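You operate a simulated robot arm through the tools that you are given. There is no shell and no other tool. Be economical: measure what you need, move in short steps, check, and stop when the job is done.

The job below is to be done with a simulated robot arm. You get a single attempt, and the scene is never put back.

TASK
Take the small green board and leave it on the island shelf. Take the white carton from the record bench and put it on the second board from the bottom of the corner rack. Fetch the blue brush and stand it on the record bench. Press the changer play key three times. Take the purple carton with the largest size on its label from the packing table and put it in the small carton. Any order will do. Set down upright: blue brush, purple carton.

Only the result counts: the job must be done as asked and must still hold three seconds after the hand-in. Knocking over, shifting, dropping, spilling or breaking anything else fails it.

THE ROBOT
A 7-joint arm with a two-finger parallel gripper on a trunk, on a base that drives. Base frame: it is fixed to the floor where the robot stands at the start and does not move with it; the origin is under the middle of the robot, x ahead of it, y to its left, z up; the surface under the hand at the start is at about z = 800. Readings come in mm, degrees, newtons and seconds.
Its first joint turns from -166.0 to 166.0 degrees. Places, roughly: blue brush (5x3x14 cm) [-4000, -4100, 900]; changer play key [-1100, 600, 1100]; island shelf (258x20 cm) [-1240, -2280, 1160]; purple carton [750, -750, 750]; record bench [-200, -5300, 800]; second board of the corner rack [800, -4100, 500]; small carton (25x18 cm) [660, 620, 800]; small green board (8x5x2 cm) [700, 0, 800]; white carton [-250, -5000, 750]. Payload 1.57 kg.
Tool frame: the origin (TCP) lies between the finger pads and is the grasp point; the fingertips stand 30 mm ahead of it; z points along the fingers, y is the line along which they close. The gripper opens to 80 mm. The fingers are 17 mm wide and 12 mm thick; the gripper's body (40 by 82 mm) begins 80 mm behind the TCP.
Orientation is that of the tool frame in the base frame, as a unit quaternion [w, x, y, z]. With the fingers straight down and closing along the base's y, the tool's x points along the base's -x, its y along +y and its z along -z.

THE INTERFACE
- The arm moves only by the tool apply_moves. Its argument "series" is a list of rows, each a list of 7 numbers: the shift along the tool's x, y, z in mm, then the turn, a rotation vector about the tool's x, y, z in degrees, then the gripper command, from -1 (fully open) to 1 (shut), values between in proportion. In form: [[x, y, z, wx, wy, wz, jaw], ...]. A call has 1 to 8 rows; each row is the pose to reach, as a shift and turn from the pose commanded when the call began, along the tool's axes at that moment. Rows are played at 5 a second. More than 50 mm and 8.6 degrees between two rows, or a gripper value outside its range, and nothing of the call is played. A pose out of reach is approached as far as the arm can. The call stops where the force on the tool passes 40 N (or 10 N more than at its start, if that is more) or the arm is blocked; 0.2 s more then pass. The fingers move at their own pace (about 153 mm/s each) and stop on an object; they squeeze with about 39 N. The grip force told is the motor's: it shows also when the fingers shut on nothing. Time passes only in rows, and 0.2 s behind the last, so rows that repeat a pose let the fingers close. It gives the time, the measured TCP pose, the force on the tool (base axes), the opening and the grip force at its end, in the units of the frame above (readings bear some noise), with the torque about the TCP (base axes, N m) and any sound that the robot's microphone picked up.
- Cameras (640 x 400 px; columns grow to the right, rows downward): "scene" is now at [-51.9, 270.8, 1386.2]; the picture's right is [0.86, -0.51, 0.00], its down [-0.21, -0.36, -0.91] and it looks along [0.46, 0.78, -0.42] (base axes); focal length 214 px, centre (320, 200). "wrist" rides on the gripper at [72, -7, -122] in the tool frame; the picture's right is [0.09, 1.00, 0.00], its down [-0.84, 0.08, -0.54] and it looks along [-0.54, 0.05, 0.84] (tool axes); focal length 238 px, centre (320, 200). There is no depth. A picture from a camera that has moved, and an enlarged one, comes with that camera's place and axes in the base frame and with its lens.
- camera(camera): a new picture of that camera. The clock stands still meanwhile.
- base_move(legs): drives the robot by 1 to 6 legs, each [ahead, left, turn to the left] in mm, mm and degrees, along the robot's own axes; the way and the turn of a leg run together, so that a leg with both is an arc; at most 1500 mm and 180 degrees a leg. The arm and the cameras ride along, it lands a little off, and it stops where it bumps. It gives what a move gives.
- aim_head(pan, tilt): turns the head with the scene camera to pan (to the left, within 143 degrees either way) and tilt (down, from -29 to 69), counted from straight ahead of the robot. It gives what a move gives.
- inspect(camera, box): a new picture of the part [left, top, right, bottom] of that camera's present view, enlarged. The clock stands still meanwhile.
- hand_in(): hands the job in; it is judged then, once.

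Go step by step. Nothing tells you exact positions but the pictures and the camera data: compare them with the known pose of the tool, close in by small moves and look again before you grip or let go. The budget is 165 turns and 112 pictures, counting those below and the enlarged ones. Unless the task says otherwise, let go and move clear before handing in.

The tools are called after "Call:" as name(argument=value, ...) on one line, values as JSON. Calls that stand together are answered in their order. apply_moves: Moves the arm, as the interface text tells. Its arguments: {"type":"object","properties":{"series":{"type":"array"}},"required":["series"]} The other tools are called the same way: base_move (legs) drives the base; aim_head (pan, tilt) turns the head that bears the scene camera; camera (camera) takes a picture; inspect (camera, box) takes an enlarged picture of a part of a camera's view; hand_in () hands the job in.

At the start:

```text
time_s: 0.0
tool_pos: [445.7, 312.7, 1335.7]
ee_rot: [0.0, 0.0, 1.0, 0.0]
ft_force: [-0.3, -0.7, -0.2]
moment: [-0.01, -0.02, 0.01]
opening: 80.0
finger_force: 0.0
robot x, y, heading: [-2.0, -0.4, 0.2]
head pan, tilt: [59.4, 24.7]
```

scene: 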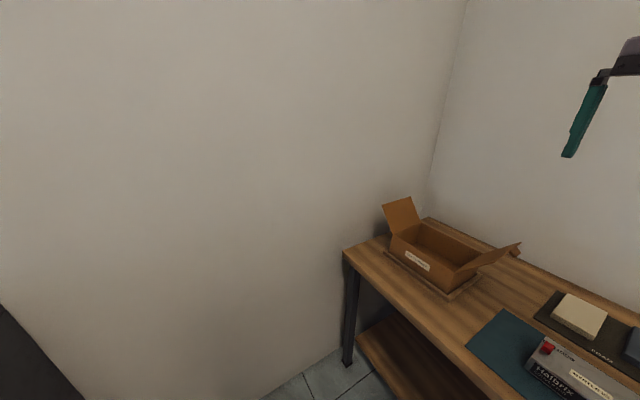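
wrist: 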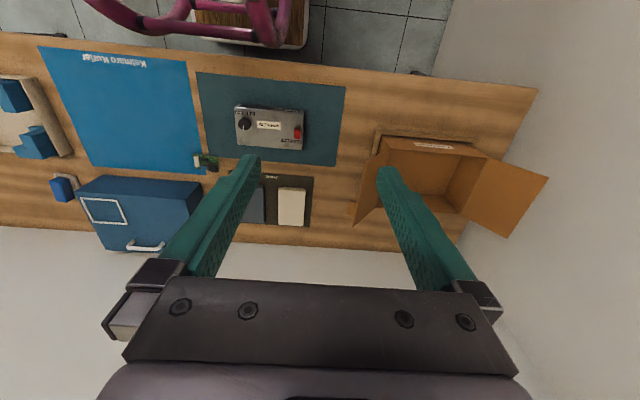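

The small carton sits at the left end of the packing table. I'll look around the table and the room before moving.

Call:
aim_head(pan=0, tilt=35)

Call:
camera(camera="scene")

Call:
aim_head(pan=-50, tilt=30)

Call:
camera(camera="scene")

Call:
aim_head(pan=140, tilt=20)

Call:
camera(camera="scene")

Call:
aim_head(pan=-130, tilt=15)

Call:
camera(camera="scene")

```text
time_s: 1.3
tool_pos: [445.5, 313.7, 1334.5]
ee_rot: [0.001, -0.001, 1.0, 0.0]
ft_force: [-0.3, 0.4, 0.2]
moment: [0.01, 0.0, 0.02]
opening: 79.9
finger_force: 0.1
robot x, y, heading: [-3.0, -0.4, -0.2]
head pan, tilt: [0.0, 35.0]
```

```text
109 pictures are left
camera scene: at [-10.8, 191.5, 1369.9], right [0.0, -1.0, 0.0], down [-0.57, 0.0, -0.82], along [0.82, 0.0, -0.57], focal length 214 px, centre (320, 200)
```

scene: 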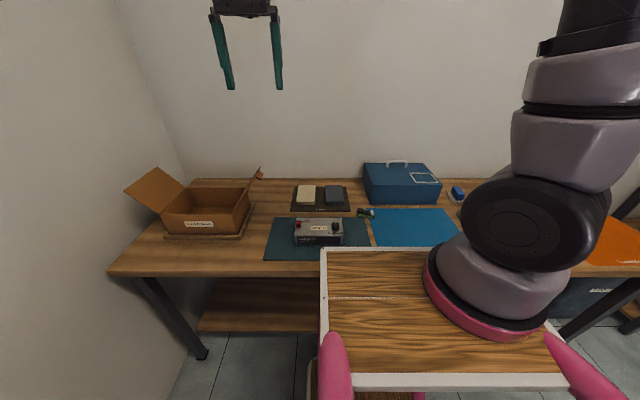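

```text
time_s: 2.5
tool_pos: [445.4, 314.6, 1335.3]
ee_rot: [0.0, -0.001, 1.0, 0.0]
ft_force: [0.1, 1.3, 0.6]
moment: [0.01, -0.03, -0.02]
opening: 80.1
finger_force: 0.1
robot x, y, heading: [-2.3, -2.1, 0.2]
head pan, tilt: [-50.0, 30.0]
```

```text
108 pictures are left
camera scene: at [-40.6, 122.2, 1377.7], right [-0.77, -0.64, 0.0], down [-0.32, 0.38, -0.87], along [0.56, -0.66, -0.5], focal length 214 px, centre (320, 200)
```

scene: 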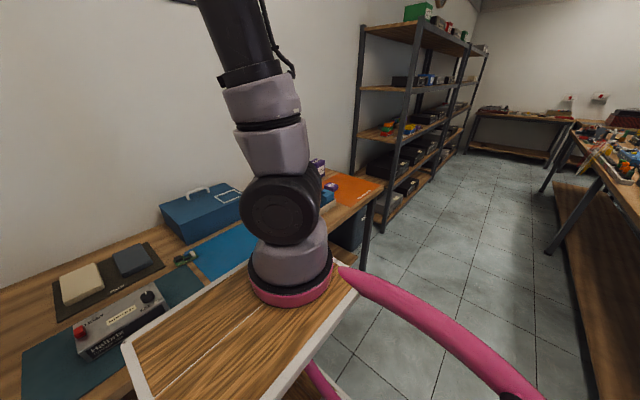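

```text
time_s: 5.3
tool_pos: [445.6, 313.9, 1336.3]
ee_rot: [0.0, 0.0, 1.0, 0.0]
ft_force: [0.8, -0.5, -0.2]
moment: [-0.03, -0.02, 0.01]
opening: 79.8
finger_force: 0.0
robot x, y, heading: [-0.4, -4.0, 0.0]
head pan, tilt: [140.0, 20.0]
```

```text
107 pictures are left
camera scene: at [-170.1, 251.3, 1393.7], right [0.64, 0.77, 0.0], down [0.26, -0.22, -0.94], along [-0.72, 0.6, -0.34], focal length 214 px, centre (320, 200)
```

scene: 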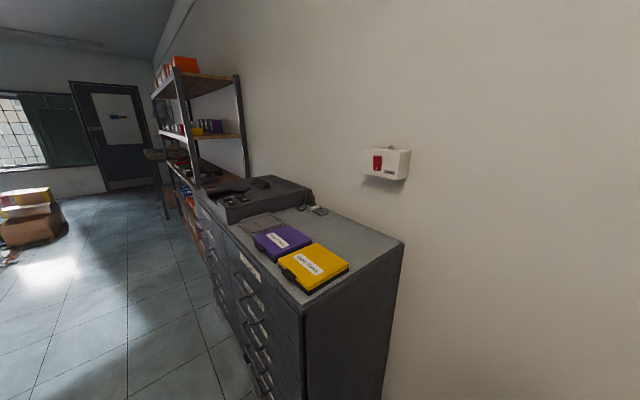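

```text
time_s: 9.0
tool_pos: [445.0, 314.1, 1335.7]
ee_rot: [0.0, -0.001, 1.0, 0.0]
ft_force: [0.1, -0.3, -0.5]
moment: [-0.01, -0.02, -0.01]
opening: 80.2
finger_force: 0.1
robot x, y, heading: [0.0, 4.0, -0.3]
head pan, tilt: [-130.0, 15.0]
```

```text
106 pictures are left
camera scene: at [-158.9, 119.8, 1401.9], right [-0.77, 0.64, 0.0], down [0.17, 0.2, -0.97], along [-0.62, -0.74, -0.26], focal length 214 px, centre (320, 200)
```

scene: 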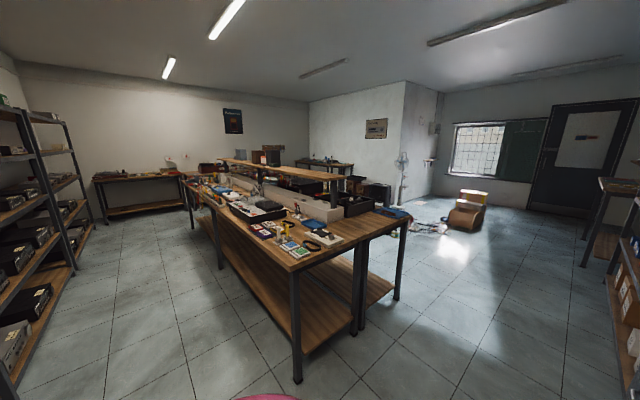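

The table layout agrees with the given places, and the green board lies at about (690, 0). I'll strafe right to see the purple cartons.

Call:
inspect(camera="wrist", box=[130, 90, 370, 240])

Call:
base_move(legs=[[0, -600, 0]])

Call:
aim_head(pan=-15, tilt=35)

Call:
camera(camera="scene")

Call:
camera(camera="wrist")

```text
2.67 times, centred on (250, 165) of wrist
camera zoom: at [372.1, 305.6, 1458.4], right [-0.09, 1.0, 0.0], down [0.84, 0.08, 0.54], along [0.54, 0.05, -0.84], focal length 636 px, centre (507, 293)
```

zoom: 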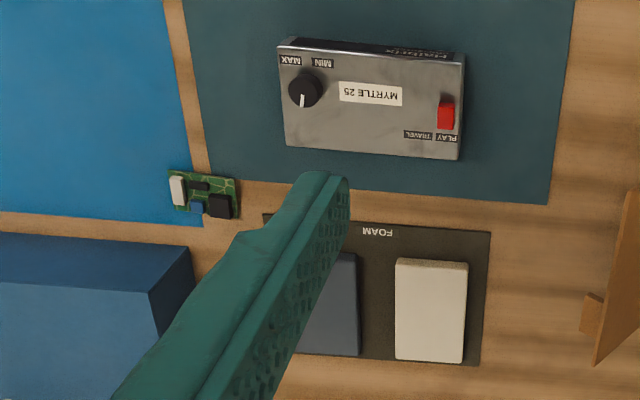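

```text
time_s: 12.4
tool_pos: [445.2, -293.4, 1336.2]
ee_rot: [0.0, 0.009, 1.0, -0.001]
ft_force: [-0.9, -0.4, -1.1]
moment: [-0.05, 0.0, -0.03]
opening: 80.3
finger_force: 0.0
robot x, y, heading: [-6.9, -597.7, -1.0]
head pan, tilt: [-130.0, 15.0]
```

```text
time_s: 14.3
tool_pos: [445.6, -293.6, 1335.9]
ee_rot: [-0.001, 0.01, 1.0, 0.0]
ft_force: [0.7, 0.1, 0.6]
moment: [0.0, 0.01, -0.01]
opening: 80.1
finger_force: 0.0
robot x, y, heading: [-7.2, -601.5, -1.2]
head pan, tilt: [-15.0, 35.0]
```

```text
104 pictures are left
camera scene: at [-16.3, -429.7, 1369.9], right [-0.28, -0.96, 0.0], down [-0.55, 0.16, -0.82], along [0.79, -0.23, -0.57], focal length 214 px, centre (320, 200)
```

scene: 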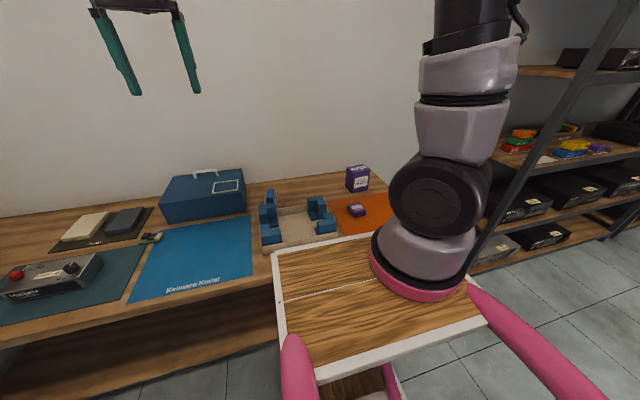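

```text
103 pictures are left
camera wrist: at [372.2, -300.4, 1458.4], right [-0.07, 1.0, 0.0], down [0.84, 0.06, 0.54], along [0.54, 0.04, -0.84], focal length 238 px, centre (320, 200)
```

wrist: 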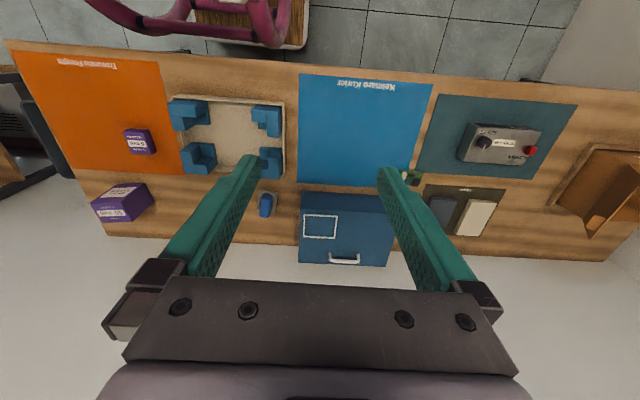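

Two purple cartons are visible, and I need to read their labels and check for more on the table or the boards below.

Call:
inspect(camera="scene", box=[320, 150, 420, 230])

Call:
inspect(camera="wrist", box=[60, 110, 200, 230])

```text
5.00 times, centred on (370, 190) of scene
camera zoom: at [-16.3, -429.7, 1369.9], right [-0.28, -0.96, 0.0], down [-0.55, 0.16, -0.82], along [0.79, -0.23, -0.57], focal length 1072 px, centre (70, 250)
```

zoom: 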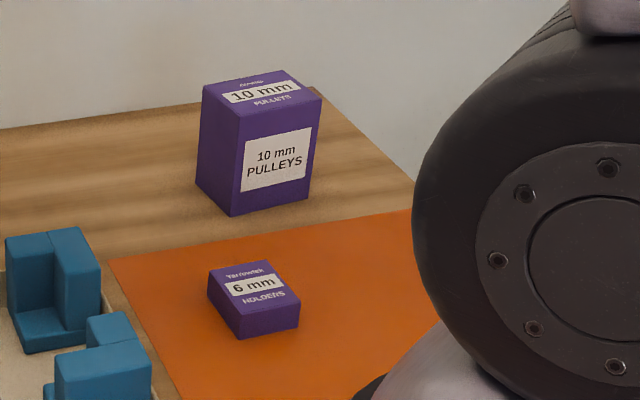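

```text
3.33 times, centred on (130, 170) of wrist
camera zoom: at [372.2, -300.4, 1458.4], right [-0.07, 1.0, 0.0], down [0.84, 0.06, 0.54], along [0.54, 0.04, -0.84], focal length 794 px, centre (953, 300)
```

zoom: 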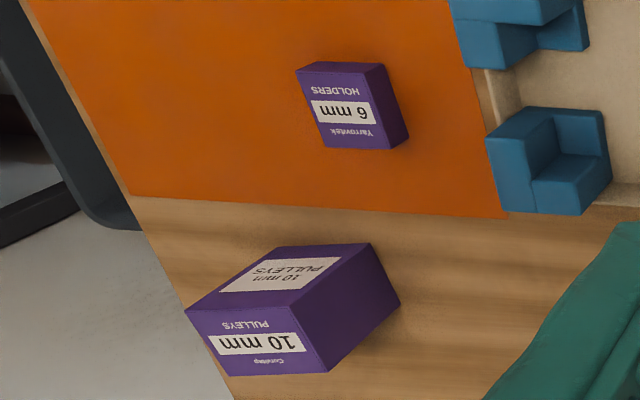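

Only two purple cartons are on the table, labelled 6 mm and 10 mm, so the 10 mm one is the target. It stands at about (808, -868) with its top near z 905. I'll move above it with the fingers turned to close along x.

Call:
apply_moves(series=[[-23.4, -35.5, 20, 0, 0, 0, -1], [-46.8, -71, 40, 0, 0, 0, -1], [-70, -106.5, 60, 0, 0, 0, -1], [-93.6, -142, 80, 0, 0, 0, -1], [-117, -177.5, 100, 0, 0, 0, -1], [-140, -213, 120, 0, 0, 0, -1], [-163.8, -248.5, 140, 0, 0, 0, -1], [-187, -284, 160, 0, 0, 0, -1]])

Call:
apply_moves(series=[[-23.4, -35.5, 18, 0, 0, -8.5, -1], [-46.8, -71, 36, 0, 0, -17, -1], [-70, -106.5, 54, 0, 0, -25.5, -1], [-93.6, -142, 72, 0, 0, -34, -1], [-117, -177.5, 90, 0, 0, -42.5, -1], [-140, -213, 108, 0, 0, -51, -1], [-163.8, -248.5, 126, 0, 0, -59.5, -1], [-187, -284, 144, 0, 0, -68, -1]])

Call:
apply_moves(series=[[0, 0, 0, 0, 0, -8, -1], [0, 0, 0, 0, 0, -16, -1], [0, 0, 0, 0, 0, -22, -1]])

Call:
camera(camera="wrist")

```text
time_s: 16.1
tool_pos: [630.2, -582.8, 1172.8]
ee_rot: [0.0, 0.01, 1.0, 0.0]
ft_force: [0.0, 0.3, 0.9]
moment: [-0.05, -0.04, 0.01]
opening: 80.0
finger_force: 0.0
robot x, y, heading: [-8.0, -599.8, -1.2]
head pan, tilt: [-15.0, 35.0]
```

```text
time_s: 17.9
tool_pos: [808.5, -868.5, 1030.0]
ee_rot: [0.001, -0.552, 0.834, 0.0]
ft_force: [-0.1, -0.1, 0.3]
moment: [-0.07, 0.03, 0.02]
opening: 80.0
finger_force: 0.1
robot x, y, heading: [-5.6, -600.7, -1.2]
head pan, tilt: [-15.0, 35.0]
```

```text
time_s: 18.7
tool_pos: [809.6, -871.1, 1030.9]
ee_rot: [0.0, -0.7, 0.714, 0.0]
ft_force: [0.1, -0.2, -0.9]
moment: [0.02, 0.0, 0.02]
opening: 80.2
finger_force: 0.1
robot x, y, heading: [-2.4, -599.2, -1.2]
head pan, tilt: [-15.0, 35.0]
```

```text
100 pictures are left
camera wrist: at [813.0, -942.8, 1153.8], right [-1.0, -0.07, 0.0], down [-0.06, 0.84, 0.54], along [-0.04, 0.54, -0.84], focal length 238 px, centre (320, 200)
```

wrist: 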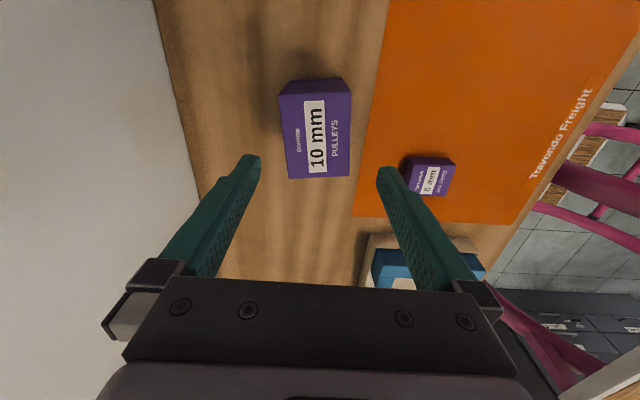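

The carton's top is centred near (809, -860) and turned about 7° from the fingers. I'll align to it, descend part way and look again.

Call:
apply_moves(series=[[-11, 0, 20, 0, 0, -7.3, -1], [-11, 0, 62, 0, 0, -7.3, -1]])

Call:
camera(camera="wrist")

```text
time_s: 19.3
tool_pos: [803.9, -855.9, 968.8]
ee_rot: [-0.001, 0.744, -0.668, 0.0]
ft_force: [-0.2, 0.6, 0.4]
moment: [-0.02, -0.03, 0.0]
opening: 80.2
finger_force: 0.0
robot x, y, heading: [-8.1, -601.2, -1.3]
head pan, tilt: [-15.0, 35.0]
```

```text
99 pictures are left
camera wrist: at [818.2, -927.9, 1091.2], right [-0.98, -0.2, 0.0], down [-0.17, 0.82, 0.54], along [-0.11, 0.53, -0.84], focal length 238 px, centre (320, 200)
```

wrist: 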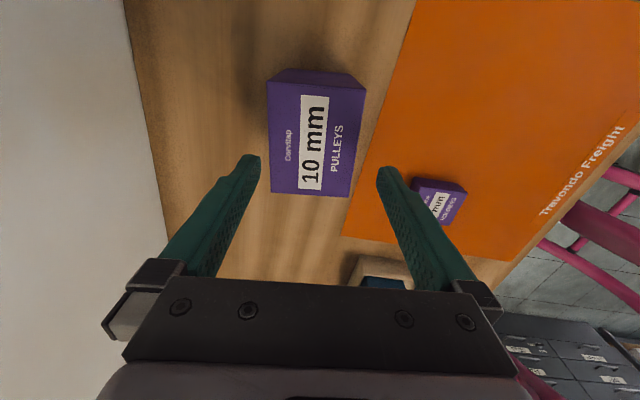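

The tool needs to shift about 5 mm and turn 2°. I'll correct that and lower the tips to just above the carton top.

Call:
apply_moves(series=[[5.5, -6, 0, 0, 0, -2, -1], [5.5, -6, 24, 0, 0, -2, -1], [5.5, -6, 24, 0, 0, -2, -1]])

Call:
camera(camera="wrist")

```text
time_s: 20.1
tool_pos: [813.1, -863.0, 944.3]
ee_rot: [0.0, 0.756, -0.654, 0.0]
ft_force: [-0.7, 0.1, -0.2]
moment: [0.0, 0.06, 0.0]
opening: 79.8
finger_force: 0.0
robot x, y, heading: [-9.2, -601.2, -1.1]
head pan, tilt: [-15.0, 35.0]
```

```text
98 pictures are left
camera wrist: at [828.5, -933.6, 1066.2], right [-0.97, -0.23, 0.0], down [-0.2, 0.82, 0.54], along [-0.13, 0.53, -0.84], focal length 238 px, centre (320, 200)
```

wrist: 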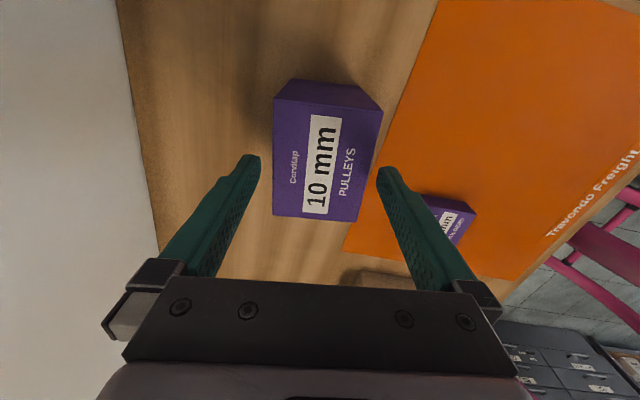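

The carton is now centred between the fingers and square to them. I'll descend and grip.

Call:
apply_moves(series=[[0, 0, 25, 0, 0, 0, -1], [0, 0, 50, 0, 0, 0, -1], [0, 0, 78, 0, 0, 0, -1], [0, 0, 78, 0, 0, 0, 1], [0, 0, 78, 0, 0, 0, 1], [0, 0, 78, 0, 0, 0, 1]])

```text
time_s: 21.5
tool_pos: [813.8, -863.5, 866.4]
ee_rot: [0.001, 0.756, -0.655, 0.001]
ft_force: [-0.3, -2.1, 0.3]
moment: [-0.1, 0.15, 0.02]
opening: 70.0
finger_force: 38.7
robot x, y, heading: [-5.4, -596.5, -1.2]
head pan, tilt: [-15.0, 35.0]
```

The carton is gripped at 70 mm. I'll lift it and strafe left toward the small carton.

Call:
apply_moves(series=[[0, 0, -20, 0, 0, 0, 1], [0, 0, -65, 0, 0, 0, 1], [0, 0, -110, 0, 0, 0, 1], [0, 0, -155, 0, 0, 0, 1], [0, 0, -200, 0, 0, 0, 1], [0, 0, -240, 0, 0, 0, 1]])

Call:
base_move(legs=[[0, 800, 0]])

Call:
aim_head(pan=20, tilt=40)

Call:
camera(camera="scene")

Call:
camera(camera="wrist")

```text
time_s: 22.9
tool_pos: [813.7, -864.7, 1103.6]
ee_rot: [-0.001, 0.756, -0.655, -0.001]
ft_force: [-0.5, -0.6, -2.2]
moment: [-0.03, 0.03, -0.01]
opening: 69.5
finger_force: 39.4
robot x, y, heading: [-6.5, -594.2, -1.1]
head pan, tilt: [-15.0, 35.0]
```

```text
time_s: 27.3
tool_pos: [825.9, -35.2, 1104.4]
ee_rot: [0.001, 0.765, -0.645, -0.001]
ft_force: [0.4, -0.5, -2.5]
moment: [-0.01, -0.01, -0.02]
opening: 69.7
finger_force: 38.2
robot x, y, heading: [0.2, 207.6, 0.2]
head pan, tilt: [-15.0, 35.0]
```

```text
time_s: 28.3
tool_pos: [825.3, -34.2, 1104.6]
ee_rot: [0.0, 0.765, -0.644, 0.0]
ft_force: [-0.5, 0.2, -2.3]
moment: [-0.01, -0.01, 0.02]
opening: 69.8
finger_force: 39.0
robot x, y, heading: [1.6, 211.5, 0.1]
head pan, tilt: [20.0, 40.0]
```

```text
97 pictures are left
camera scene: at [-21.7, 428.7, 1362.4], right [0.35, -0.94, 0.0], down [-0.6, -0.22, -0.77], along [0.72, 0.27, -0.64], focal length 214 px, centre (320, 200)
```

scene: 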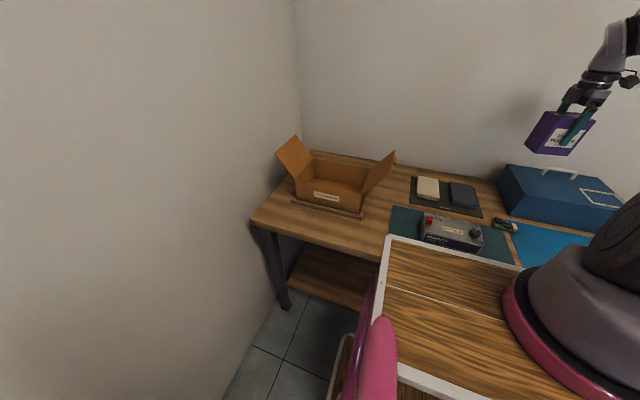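

```text
96 pictures are left
camera wrist: at [844.1, -105.0, 1227.1], right [-0.97, -0.26, 0.0], down [-0.22, 0.81, 0.54], along [-0.14, 0.52, -0.84], focal length 238 px, centre (320, 200)
```

wrist: 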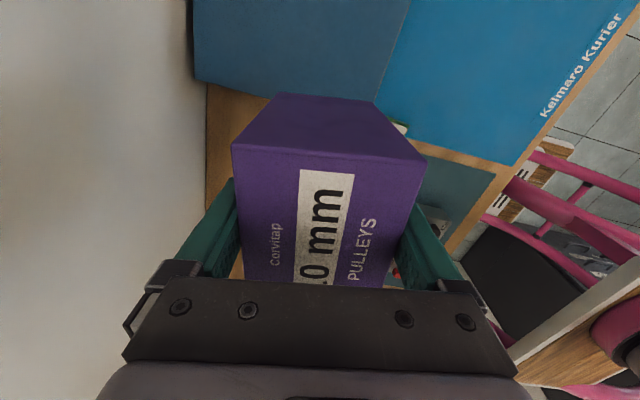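

The small carton stands at the far left with its end flaps open. I'll zoom in to measure it.

Call:
inspect(camera="scene", box=[260, 120, 420, 220])

```text
4.00 times, centred on (340, 170) of scene
camera zoom: at [-21.7, 428.7, 1362.4], right [0.35, -0.94, 0.0], down [-0.6, -0.22, -0.77], along [0.72, 0.27, -0.64], focal length 858 px, centre (240, 320)
```

zoom: 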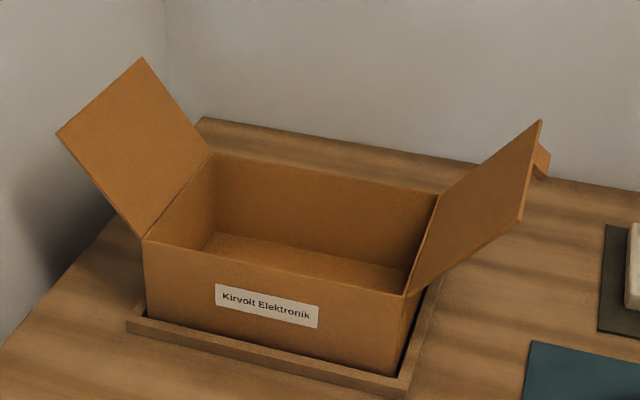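

The small carton's rim spans x 579–752 and y 500–752 at z about 900, and its flap tips reach about z 1000. I'll carry the box over its centre at (666, 627).

Call:
apply_moves(series=[[-48.4, 3.2, -6, 0, 0, 0, 1], [-96.8, 6.4, -12, 0, 0, 0, 1], [-145.2, 9.6, -18, 0, 0, 0, 1], [-193.6, 12.8, -26, 0, 0, 0, 1], [-242, 16, -26, 0, 0, 0, 1], [-290.4, 19.2, -26, 0, 0, 0, 1], [-339, 22.3, -26, 0, 0, 0, 1]])

Call:
apply_moves(series=[[-48.4, 3.2, 0, 0, 0, 0, 1], [-96.8, 6.4, 0, 0, 0, 0, 1], [-145.2, 9.6, 0, 0, 0, 2, 1], [-193.6, 12.8, 0, 0, 0, 4, 1], [-242, 16, 0, 0, 0, 6, 1], [-290.4, 19.2, 0, 0, 0, 8, 1], [-339, 22.3, 0, 0, 0, 9.8, 1], [-339, 22.3, 0, 0, 0, 9.8, 1]])

Call:
camera(camera="scene")

Call:
camera(camera="wrist")

```text
time_s: 29.9
tool_pos: [747.8, 298.8, 1129.6]
ee_rot: [0.0, 0.764, -0.645, 0.0]
ft_force: [0.4, -0.5, -1.4]
moment: [0.06, 0.05, 0.01]
opening: 70.2
finger_force: 38.5
robot x, y, heading: [0.4, 209.2, 0.5]
head pan, tilt: [20.0, 40.0]
```

```text
time_s: 31.7
tool_pos: [666.2, 624.8, 1131.0]
ee_rot: [0.0, 0.707, -0.707, 0.0]
ft_force: [0.7, -0.3, -2.4]
moment: [0.01, 0.03, -0.02]
opening: 70.1
finger_force: 38.8
robot x, y, heading: [-1.3, 208.9, 0.6]
head pan, tilt: [20.0, 40.0]
```

```text
94 pictures are left
camera scene: at [-21.9, 428.9, 1362.3], right [0.35, -0.94, 0.0], down [-0.6, -0.23, -0.77], along [0.72, 0.27, -0.64], focal length 214 px, centre (320, 200)
```

scene: 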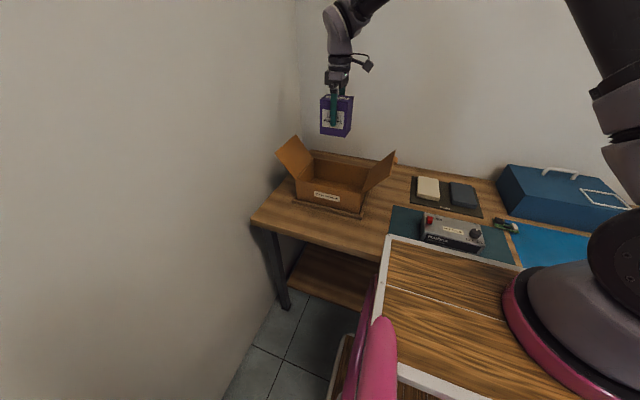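

```text
93 pictures are left
camera wrist: at [672.4, 552.3, 1254.1], right [-1.0, -0.09, 0.0], down [-0.08, 0.84, 0.54], along [-0.05, 0.54, -0.84], focal length 238 px, centre (320, 200)
```

wrist: 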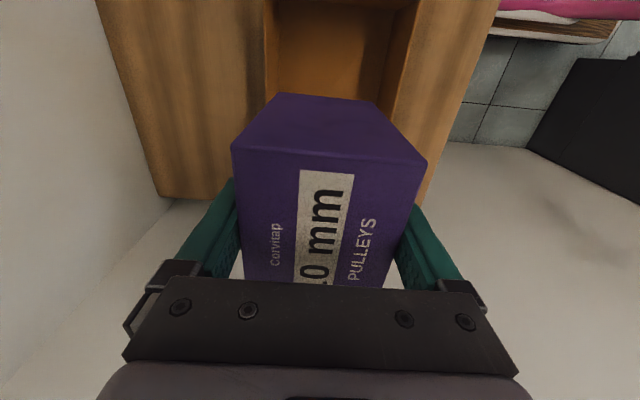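

I'll check the x alignment on an enlarged wrist view before lowering.

Call:
inspect(camera="wrist", box=[220, 0, 480, 120])

Call:
inspect(camera="scene", box=[260, 70, 420, 220])

```text
2.46 times, centred on (350, 60) of wrist
camera zoom: at [672.4, 552.3, 1254.1], right [-1.0, -0.09, 0.0], down [-0.08, 0.84, 0.54], along [-0.05, 0.54, -0.84], focal length 587 px, centre (246, 545)
```

zoom: 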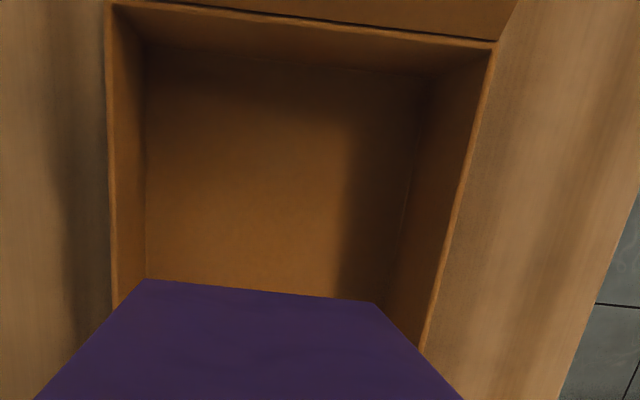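

```text
2.67 times, centred on (340, 145) of scene
camera zoom: at [-21.9, 428.9, 1362.3], right [0.35, -0.94, 0.0], down [-0.6, -0.23, -0.77], along [0.72, 0.27, -0.64], focal length 572 px, centre (267, 347)
```

zoom: 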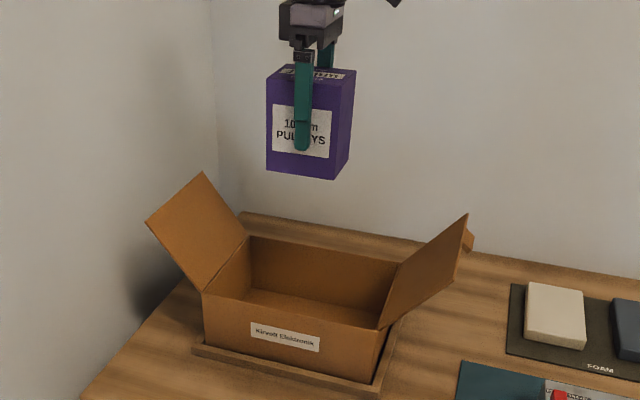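

The wrist view puts the carton centre nearer x 655. I'll shift a little and lower the box.

Call:
apply_moves(series=[[3, 10, 40, 0, 0, 0, 1], [3, 10, 85, 0, 0, 0, 1], [3, 10, 130, 0, 0, 0, 1], [3, 10, 170, 0, 0, 0, 1], [3, 10, 205, 0, 0, 0, 1], [3, 10, 235, 0, 0, 0, 1]])

Call:
inspect(camera="scene", box=[260, 70, 420, 220])

```text
time_s: 33.1
tool_pos: [656.1, 623.0, 895.2]
ee_rot: [0.0, -0.707, 0.707, 0.0]
ft_force: [1.0, -0.6, -1.9]
moment: [0.0, 0.05, 0.02]
opening: 69.9
finger_force: 39.4
robot x, y, heading: [-3.7, 205.6, 0.4]
head pan, tilt: [20.0, 40.0]
```

```text
2.67 times, centred on (340, 145) of scene
camera zoom: at [-22.0, 428.8, 1362.3], right [0.35, -0.94, 0.0], down [-0.6, -0.22, -0.77], along [0.72, 0.27, -0.64], focal length 572 px, centre (267, 347)
```

zoom: 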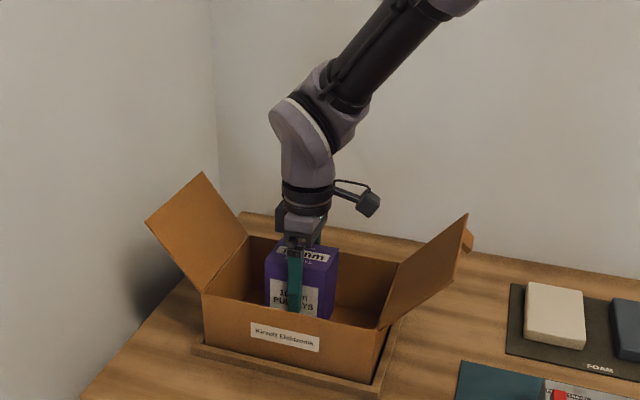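

The box is inside. I'll ease it down and watch the force.

Call:
apply_moves(series=[[0, 0, 8, 0, 0, 0, 1], [0, 0, 14, 0, 0, 0, 1], [0, 0, 18, 0, 0, 0, 1]])

Call:
apply_moves(series=[[0, 0, 2, 0, 0, 0, 1], [0, 0, 3, 0, 0, 0, 1]])

```text
time_s: 33.9
tool_pos: [655.4, 624.1, 877.8]
ee_rot: [0.001, 0.707, -0.707, 0.0]
ft_force: [0.0, -0.7, -1.9]
moment: [0.0, -0.03, 0.05]
opening: 69.8
finger_force: 38.5
robot x, y, heading: [-0.6, 211.5, 0.6]
head pan, tilt: [20.0, 40.0]
```

```text
time_s: 34.5
tool_pos: [656.5, 623.7, 874.6]
ee_rot: [0.0, -0.707, 0.708, 0.0]
ft_force: [0.8, -0.8, -2.0]
moment: [-0.03, -0.01, 0.01]
opening: 69.8
finger_force: 39.1
robot x, y, heading: [-0.2, 207.7, 0.5]
head pan, tilt: [20.0, 40.0]
```

Call:
apply_moves(series=[[0, 0, 2, 0, 0, 0, 1], [0, 0, 3, 0, 0, 0, 1]])

```text
time_s: 35.1
tool_pos: [656.1, 622.2, 870.7]
ee_rot: [0.0, -0.707, 0.707, -0.001]
ft_force: [-0.6, -1.5, -1.3]
moment: [-0.02, 0.0, -0.01]
opening: 69.8
finger_force: 39.1
robot x, y, heading: [-2.8, 209.8, 0.4]
head pan, tilt: [20.0, 40.0]
```

There is only slight unloading so far, so I'll go another 2 mm.

Call:
apply_moves(series=[[0, 0, 1.5, 0, 0, 0, 1], [0, 0, 1.5, 0, 0, 0, 1]])

```text
time_s: 35.7
tool_pos: [656.8, 623.1, 869.8]
ee_rot: [0.0, 0.707, -0.707, 0.0]
ft_force: [0.5, 0.2, -2.2]
moment: [0.0, -0.03, 0.0]
opening: 69.5
finger_force: 38.8
robot x, y, heading: [-2.9, 209.9, 0.6]
head pan, tilt: [20.0, 40.0]
```

Call:
apply_moves(series=[[0, 0, 1.5, 0, 0, 0, 1], [0, 0, 1.5, 0, 0, 0, 1]])

Call:
apply_moves(series=[[0, 0, 1.5, 0, 0, 0, 1], [0, 0, 1.5, 0, 0, 0, 1]])

```text
time_s: 36.3
tool_pos: [658.0, 622.9, 870.2]
ee_rot: [0.0, -0.707, 0.707, 0.001]
ft_force: [-2.2, 0.6, 20.4]
moment: [-0.88, 0.63, -0.14]
opening: 69.8
finger_force: 39.1
robot x, y, heading: [-3.2, 209.7, 0.6]
head pan, tilt: [20.0, 40.0]
```

```text
time_s: 36.8
tool_pos: [656.6, 624.7, 870.1]
ee_rot: [0.003, -0.706, 0.708, 0.0]
ft_force: [-0.4, -1.2, 11.4]
moment: [-0.6, 0.42, -0.02]
opening: 69.7
finger_force: 39.0
robot x, y, heading: [-3.1, 211.6, 0.6]
head pan, tilt: [20.0, 40.0]
stopped in row 2: the force on the tool passed its limit at 41 N (the readings are from after the stop); the commanded pose is now the measured one
```

It is in contact with the floor. I'll release, rise clear and check.

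Call:
apply_moves(series=[[0, 0, 0, 0, 0, 0, -1], [0, 0, 0, 0, 0, 0, -1], [0, 0, -20, 0, 0, 0, -1], [0, 0, -65, 0, 0, 0, -1], [0, 0, -110, 0, 0, 0, -1], [0, 0, -155, 0, 0, 0, -1], [0, 0, -200, 0, 0, 0, -1]])

Call:
inspect(camera="scene", box=[260, 70, 420, 220])

Call:
camera(camera="wrist")

```text
time_s: 38.4
tool_pos: [656.4, 623.4, 1066.7]
ee_rot: [-0.002, 0.707, -0.707, -0.001]
ft_force: [0.7, 0.3, -0.4]
moment: [-0.05, 0.03, 0.03]
opening: 79.9
finger_force: 0.2
robot x, y, heading: [0.9, 207.4, 0.3]
head pan, tilt: [20.0, 40.0]
```

```text
2.67 times, centred on (340, 145) of scene
camera zoom: at [-21.6, 429.1, 1362.3], right [0.35, -0.94, 0.0], down [-0.6, -0.23, -0.77], along [0.72, 0.27, -0.64], focal length 572 px, centre (267, 347)
```

zoom: 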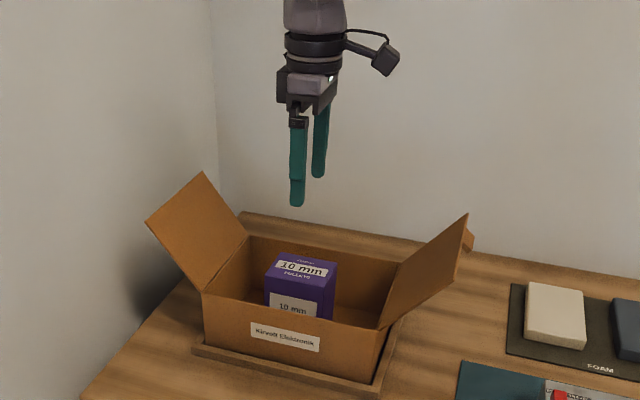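

```text
88 pictures are left
camera wrist: at [661.4, 550.6, 1189.0], right [-1.0, -0.09, 0.0], down [-0.08, 0.84, 0.54], along [-0.05, 0.54, -0.84], focal length 238 px, centre (320, 200)
```

wrist: 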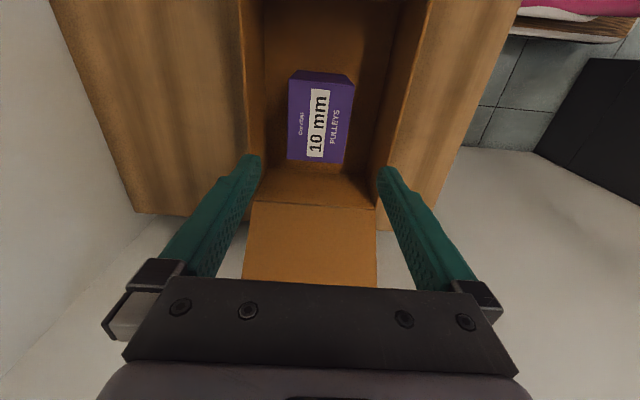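

The purple carton stands upright inside the small carton. Next I'll move over the green board, near (691, 0); the fingers already close along x, which is across its 5 cm side.

Call:
apply_moves(series=[[48, -3, -10, 0, 0, 0, -1], [96, -6, -20, 0, 0, 0, -1], [144, -9, -20, 0, 0, 0, -1], [192, -12, -20, 0, 0, 0, -1], [240, -15, -20, 0, 0, 0, -1], [288, -18, -20, 0, 0, 0, -1], [336, -20, 0, 0, 0, 0, -1], [384, -22, 10, 0, 0, 0, -1]])

Call:
apply_moves(series=[[48, -3, 10, 0, 0, 0, -1], [96, -6, 20, 0, 0, 0, -1], [144, -9, 30, 0, 0, 0, -1], [192, -11, 40, 0, 0, 0, -1], [240, -13, 50, 0, 0, 0, -1], [240, -13, 90, 0, 0, 0, -1]])

Call:
camera(camera="wrist")

```text
refused: row 7 steps farther than a row can; nothing moved
```

```text
time_s: 39.8
tool_pos: [671.6, 383.4, 977.6]
ee_rot: [0.002, -0.707, 0.707, 0.001]
ft_force: [-0.6, 0.0, 0.6]
moment: [0.01, -0.06, -0.05]
opening: 80.0
finger_force: 0.0
robot x, y, heading: [-0.7, 206.1, 0.4]
head pan, tilt: [20.0, 40.0]
```

```text
87 pictures are left
camera wrist: at [677.3, 310.0, 1101.3], right [-1.0, -0.09, 0.0], down [-0.08, 0.83, 0.55], along [-0.05, 0.54, -0.84], focal length 238 px, centre (320, 200)
```

wrist: 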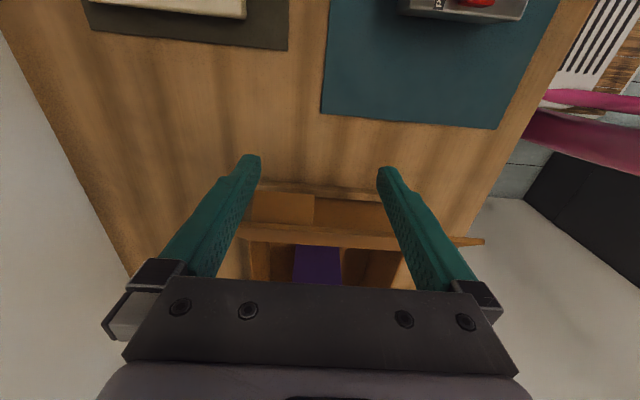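

One call was refused for a step that was too long, and the follow-up call ran on its own, passing close by the flap. I'll check the carton is undisturbed.

Call:
inspect(camera="scene", box=[260, 70, 420, 220])

```text
2.67 times, centred on (340, 145) of scene
camera zoom: at [-22.2, 428.8, 1362.3], right [0.35, -0.94, 0.0], down [-0.6, -0.22, -0.77], along [0.72, 0.27, -0.64], focal length 572 px, centre (267, 347)
```

zoom: 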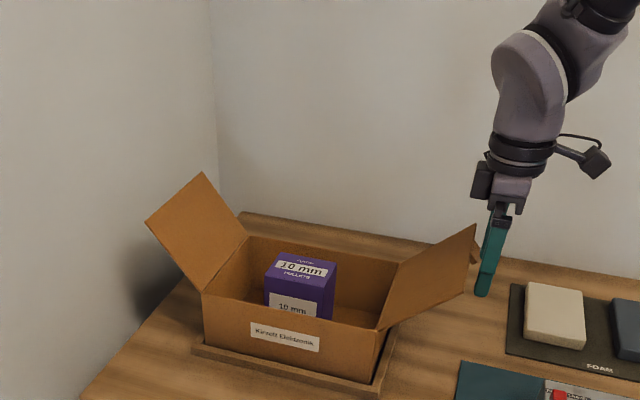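

The fingers brushed the flap outward slightly, but the carton hasn't moved. I'll continue on to the board.

Call:
apply_moves(series=[[48, -2, 0, 0, 0, 0, -1], [96, -5, 0, 0, 0, 0, -1], [144, -7, 0, 0, 0, 0, -1], [192, -10, 0, 0, 0, 0, -1], [240, -12, 0, 0, 0, 0, -1], [288, -15, 0, 0, 0, 0, -1], [336, -17, 0, 0, 0, 0, -1], [382, -19, 0, 0, 0, 0, -1]])

Call:
camera(camera="wrist")

Call:
inspect(camera="scene", box=[260, 70, 420, 220])

```text
time_s: 41.6
tool_pos: [691.2, 2.7, 975.4]
ee_rot: [-0.002, 0.708, -0.706, 0.0]
ft_force: [0.5, 0.1, 0.2]
moment: [-0.08, 0.02, 0.02]
opening: 79.8
finger_force: 0.1
robot x, y, heading: [-2.7, 208.2, 0.4]
head pan, tilt: [20.0, 40.0]
```

```text
85 pictures are left
camera wrist: at [696.3, -70.9, 1098.1], right [-1.0, -0.09, 0.0], down [-0.08, 0.83, 0.55], along [-0.05, 0.54, -0.84], focal length 238 px, centre (320, 200)
```

wrist: 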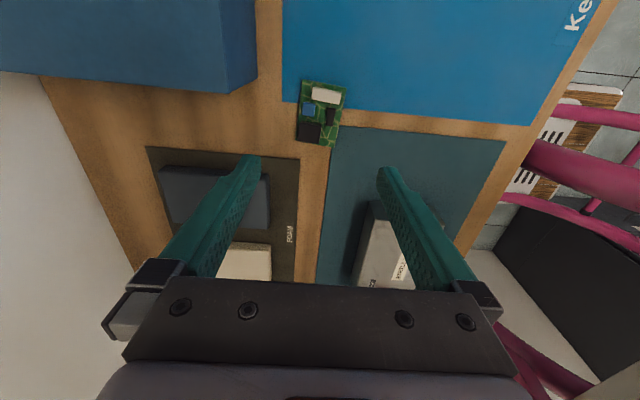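

```text
2.67 times, centred on (340, 145) of scene
camera zoom: at [-21.9, 429.3, 1362.3], right [0.35, -0.94, 0.0], down [-0.6, -0.23, -0.77], along [0.72, 0.27, -0.64], focal length 572 px, centre (267, 347)
```

zoom: 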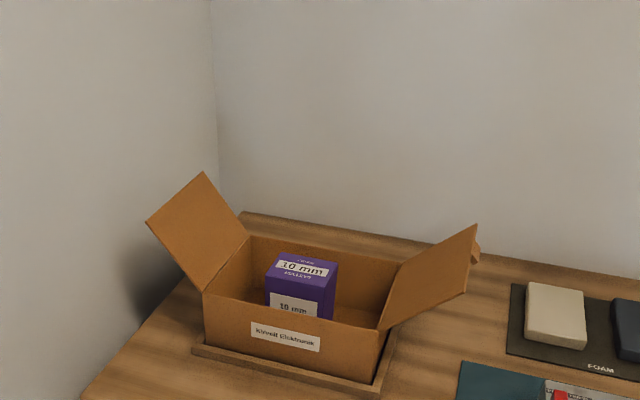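

The board is centred near (688, -6) and lies along y. I'll shift and descend over it.

Call:
apply_moves(series=[[8, 3, 40, 0, 0, 0, -1], [8, 3, 85, 0, 0, 0, -1], [8, 3, 110, 0, 0, 0, -1], [8, 3, 110, 0, 0, 0, -1]])

Call:
camera(camera="wrist")

```text
time_s: 42.6
tool_pos: [689.1, -6.5, 865.4]
ee_rot: [-0.001, 0.707, -0.707, 0.0]
ft_force: [-0.4, -0.2, 0.3]
moment: [0.05, -0.02, 0.04]
opening: 80.0
finger_force: 0.1
robot x, y, heading: [0.3, 210.5, 0.4]
head pan, tilt: [20.0, 40.0]
```

```text
83 pictures are left
camera wrist: at [693.4, -79.5, 988.9], right [-1.0, -0.09, 0.0], down [-0.08, 0.83, 0.54], along [-0.05, 0.54, -0.84], focal length 238 px, centre (320, 200)
```

wrist: 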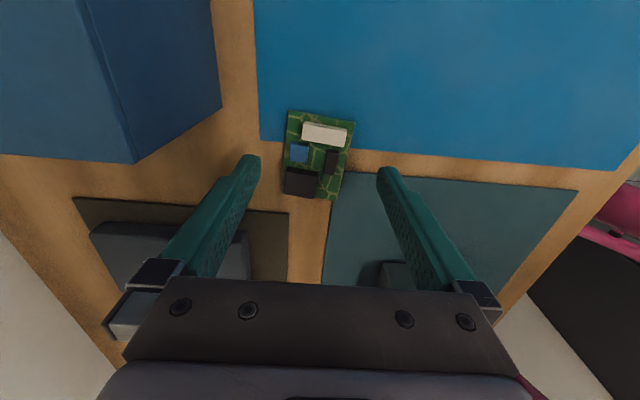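

The board is centred. I'll descend to just above the table surface.

Call:
apply_moves(series=[[0, 1.5, 20, 0, 0, 0, -1], [0, 1.5, 29, 0, 0, 0, -1]])

Call:
apply_moves(series=[[0, 0, 2, 0, 0, 0, -1], [0, 0, 4, 0, 0, 0, -1]])

```text
time_s: 43.2
tool_pos: [685.5, -7.2, 838.3]
ee_rot: [0.002, -0.707, 0.708, 0.001]
ft_force: [-0.5, -0.1, -0.5]
moment: [0.01, -0.04, 0.01]
opening: 80.0
finger_force: 0.1
robot x, y, heading: [0.6, 208.2, 0.5]
head pan, tilt: [20.0, 40.0]
```

```text
time_s: 43.8
tool_pos: [686.2, -5.7, 832.3]
ee_rot: [-0.002, 0.707, -0.707, -0.001]
ft_force: [0.2, -0.2, -0.2]
moment: [0.02, -0.02, 0.0]
opening: 79.8
finger_force: 0.1
robot x, y, heading: [-3.8, 209.7, 0.8]
head pan, tilt: [20.0, 40.0]
```

Call:
apply_moves(series=[[0, 0, 1, 0, 0, 0, -1], [0, 0, 2, 0, 0, 0, -1]])

Call:
camera(camera="wrist")

```text
time_s: 44.4
tool_pos: [685.2, -5.8, 831.2]
ee_rot: [0.001, -0.707, 0.708, 0.001]
ft_force: [0.4, 1.1, -0.1]
moment: [0.02, 0.0, -0.01]
opening: 79.9
finger_force: 0.1
robot x, y, heading: [-1.5, 211.8, 0.4]
head pan, tilt: [20.0, 40.0]
```

```text
82 pictures are left
camera wrist: at [690.9, -79.1, 954.0], right [-1.0, -0.09, 0.0], down [-0.08, 0.83, 0.55], along [-0.05, 0.54, -0.84], focal length 238 px, centre (320, 200)
```

wrist: 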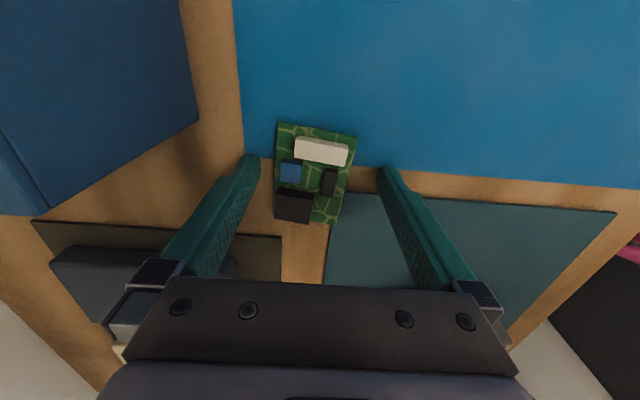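

The tips are at table level beside the board, so I'll close the fingers.

Call:
apply_moves(series=[[0, 2, 0, 0, 0, 0, -0.3], [0, 2, 0, 0, 0, 0, 1], [0, 2, 0, 0, 0, 0, 1], [0, 2, 0, 0, 0, 0, 1]])

Call:
apply_moves(series=[[0, 0, -20, 0, 0, 0, 1], [0, 0, -60, 0, 0, 0, 1], [0, 0, -60, 0, 0, 0, 1]])

Call:
camera(camera="wrist")

```text
time_s: 45.4
tool_pos: [682.8, -5.4, 830.8]
ee_rot: [0.002, -0.707, 0.708, 0.0]
ft_force: [1.7, 0.3, 0.6]
moment: [0.05, -0.03, 0.03]
opening: 50.3
finger_force: 38.8
robot x, y, heading: [0.1, 211.4, 0.7]
head pan, tilt: [20.0, 40.0]
```

```text
time_s: 46.2
tool_pos: [682.1, -5.0, 891.6]
ee_rot: [-0.002, 0.707, -0.707, -0.001]
ft_force: [0.0, 0.0, -0.6]
moment: [-0.04, 0.01, -0.02]
opening: 50.1
finger_force: 38.7
robot x, y, heading: [-2.1, 208.2, 0.7]
head pan, tilt: [20.0, 40.0]
```

```text
81 pictures are left
camera wrist: at [687.2, -78.1, 1014.9], right [-1.0, -0.09, 0.0], down [-0.08, 0.83, 0.55], along [-0.05, 0.54, -0.84], focal length 238 px, centre (320, 200)
```

wrist: 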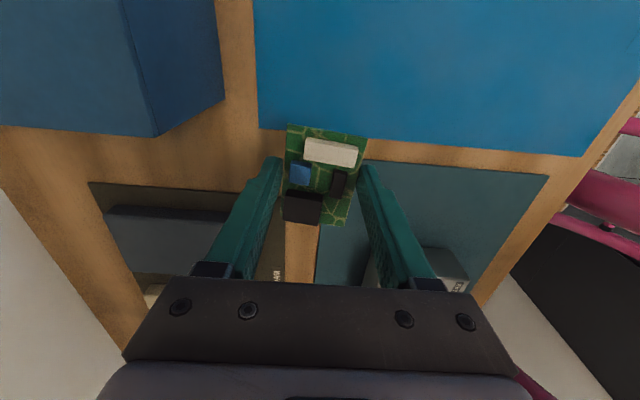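

The board is held. I'll raise it, retract the arm, then back off and turn to view the island.

Call:
apply_moves(series=[[0, 5, -45, 0, 0, 0, 1], [0, 10, -90, 0, 0, 0, 1], [0, 20, -135, 0, 0, 0, 1], [0, 35, -180, 0, 0, 0, 1], [0, 50, -225, 0, 0, 0, 1], [0, 70, -270, 0, 0, 0, 1], [0, 90, -315, 0, 0, 0, 1], [0, 110, -360, 0, 0, 0, 1]])

Call:
base_move(legs=[[-300, -300, 0], [0, 0, -90]])

Call:
aim_head(pan=20, tilt=20)

Call:
camera(camera="scene")

Call:
aim_head(pan=-60, tilt=20)

Call:
camera(camera="scene")

```text
time_s: 48.0
tool_pos: [571.7, -5.2, 1249.0]
ee_rot: [0.003, -0.707, 0.707, 0.001]
ft_force: [0.4, 0.3, -1.4]
moment: [0.03, 0.06, 0.03]
opening: 49.1
finger_force: 38.9
robot x, y, heading: [-1.6, 207.2, 0.4]
head pan, tilt: [20.0, 40.0]
```

```text
time_s: 54.4
tool_pos: [-497.8, -666.0, 1248.5]
ee_rot: [0.002, -0.01, 1.0, -0.001]
ft_force: [0.0, 0.8, -0.6]
moment: [-0.03, 0.01, -0.02]
opening: 48.8
finger_force: 39.1
robot x, y, heading: [-298.9, -91.0, -88.3]
head pan, tilt: [20.0, 40.0]
```

```text
time_s: 55.2
tool_pos: [-497.2, -666.7, 1249.2]
ee_rot: [0.002, -0.012, 1.0, -0.001]
ft_force: [-0.9, -1.0, -0.3]
moment: [0.01, -0.02, 0.02]
opening: 48.7
finger_force: 39.0
robot x, y, heading: [-298.2, -87.8, -88.0]
head pan, tilt: [20.0, 20.0]
```

```text
80 pictures are left
camera scene: at [-75.0, -68.9, 1393.7], right [-0.93, -0.37, 0.0], down [-0.13, 0.32, -0.94], along [0.35, -0.87, -0.34], focal length 214 px, centre (320, 200)
```

scene: 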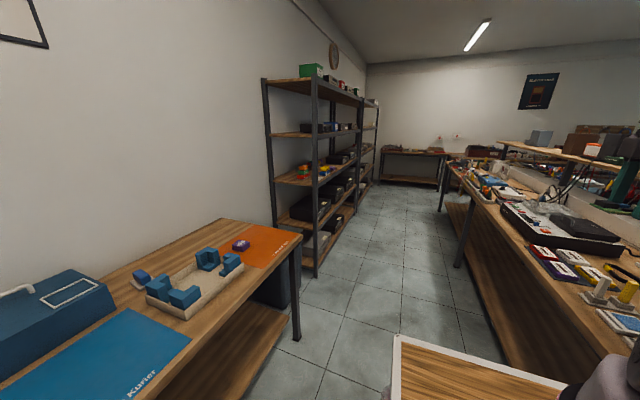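

```text
time_s: 56.7
tool_pos: [-496.6, -667.4, 1249.0]
ee_rot: [0.002, -0.011, 1.0, -0.001]
ft_force: [0.6, 0.5, -0.6]
moment: [-0.01, -0.01, 0.03]
opening: 48.5
finger_force: 38.8
robot x, y, heading: [-296.3, -87.4, -88.1]
head pan, tilt: [-60.0, 20.0]
```

```text
79 pictures are left
camera scene: at [-188.8, -31.6, 1393.7], right [-0.53, 0.85, 0.0], down [0.29, 0.18, -0.94], along [-0.8, -0.5, -0.34], focal length 214 px, centre (320, 200)
```

scene: 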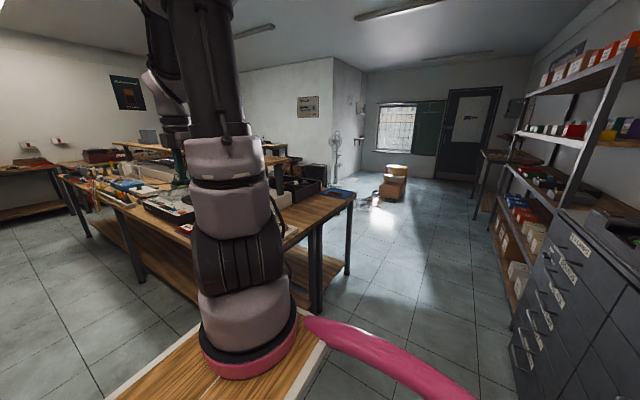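

The island's near end is at y about -665, and the shelf's near end is at y about -1000 and x about -1240. I'll strafe to stand in line with it and look at the shelf end.

Call:
base_move(legs=[[0, -900, 0]])

Call:
aim_head(pan=0, tilt=20)

Call:
camera(camera="scene")

Call:
camera(camera="wrist")

```text
time_s: 61.5
tool_pos: [-1430.7, -679.9, 1249.0]
ee_rot: [0.002, 0.001, 1.0, -0.001]
ft_force: [-0.5, -0.9, -1.5]
moment: [0.0, -0.01, -0.01]
opening: 48.8
finger_force: 39.0
robot x, y, heading: [-1213.5, -107.9, -89.7]
head pan, tilt: [-60.0, 20.0]
```

```text
time_s: 62.8
tool_pos: [-1429.1, -679.9, 1249.6]
ee_rot: [0.002, 0.001, 1.0, -0.001]
ft_force: [0.0, 0.5, -0.3]
moment: [-0.02, -0.02, 0.0]
opening: 48.8
finger_force: 38.9
robot x, y, heading: [-1217.5, -104.7, -89.6]
head pan, tilt: [0.0, 20.0]
```

```text
78 pictures are left
camera scene: at [-1023.8, -98.5, 1393.7], right [-1.0, -0.01, 0.0], down [0.0, 0.34, -0.94], along [0.01, -0.94, -0.34], focal length 214 px, centre (320, 200)
```

scene: 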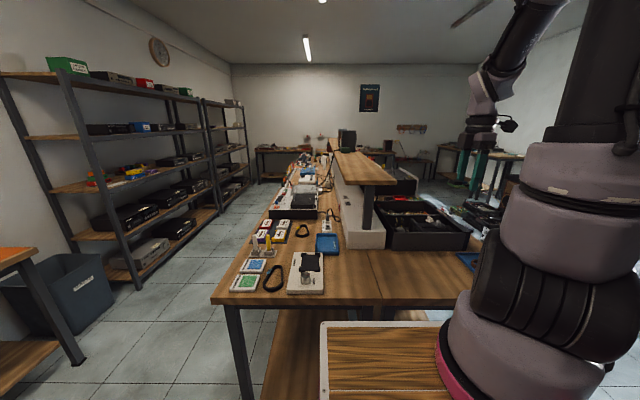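

```text
77 pictures are left
camera wrist: at [-1502.8, -687.1, 1371.6], right [-0.09, 1.0, 0.0], down [0.83, 0.08, 0.54], along [0.54, 0.05, -0.84], focal length 238 px, centre (320, 200)
```

wrist: 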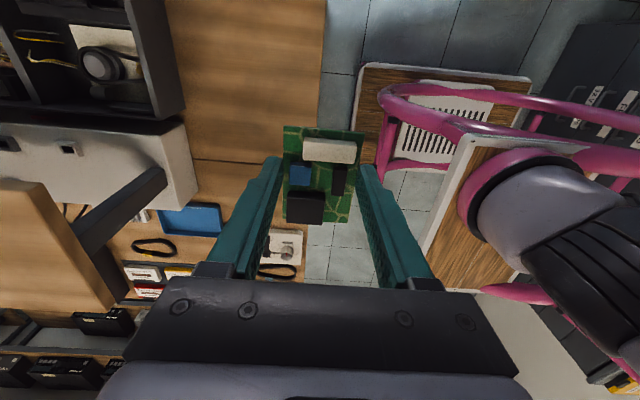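

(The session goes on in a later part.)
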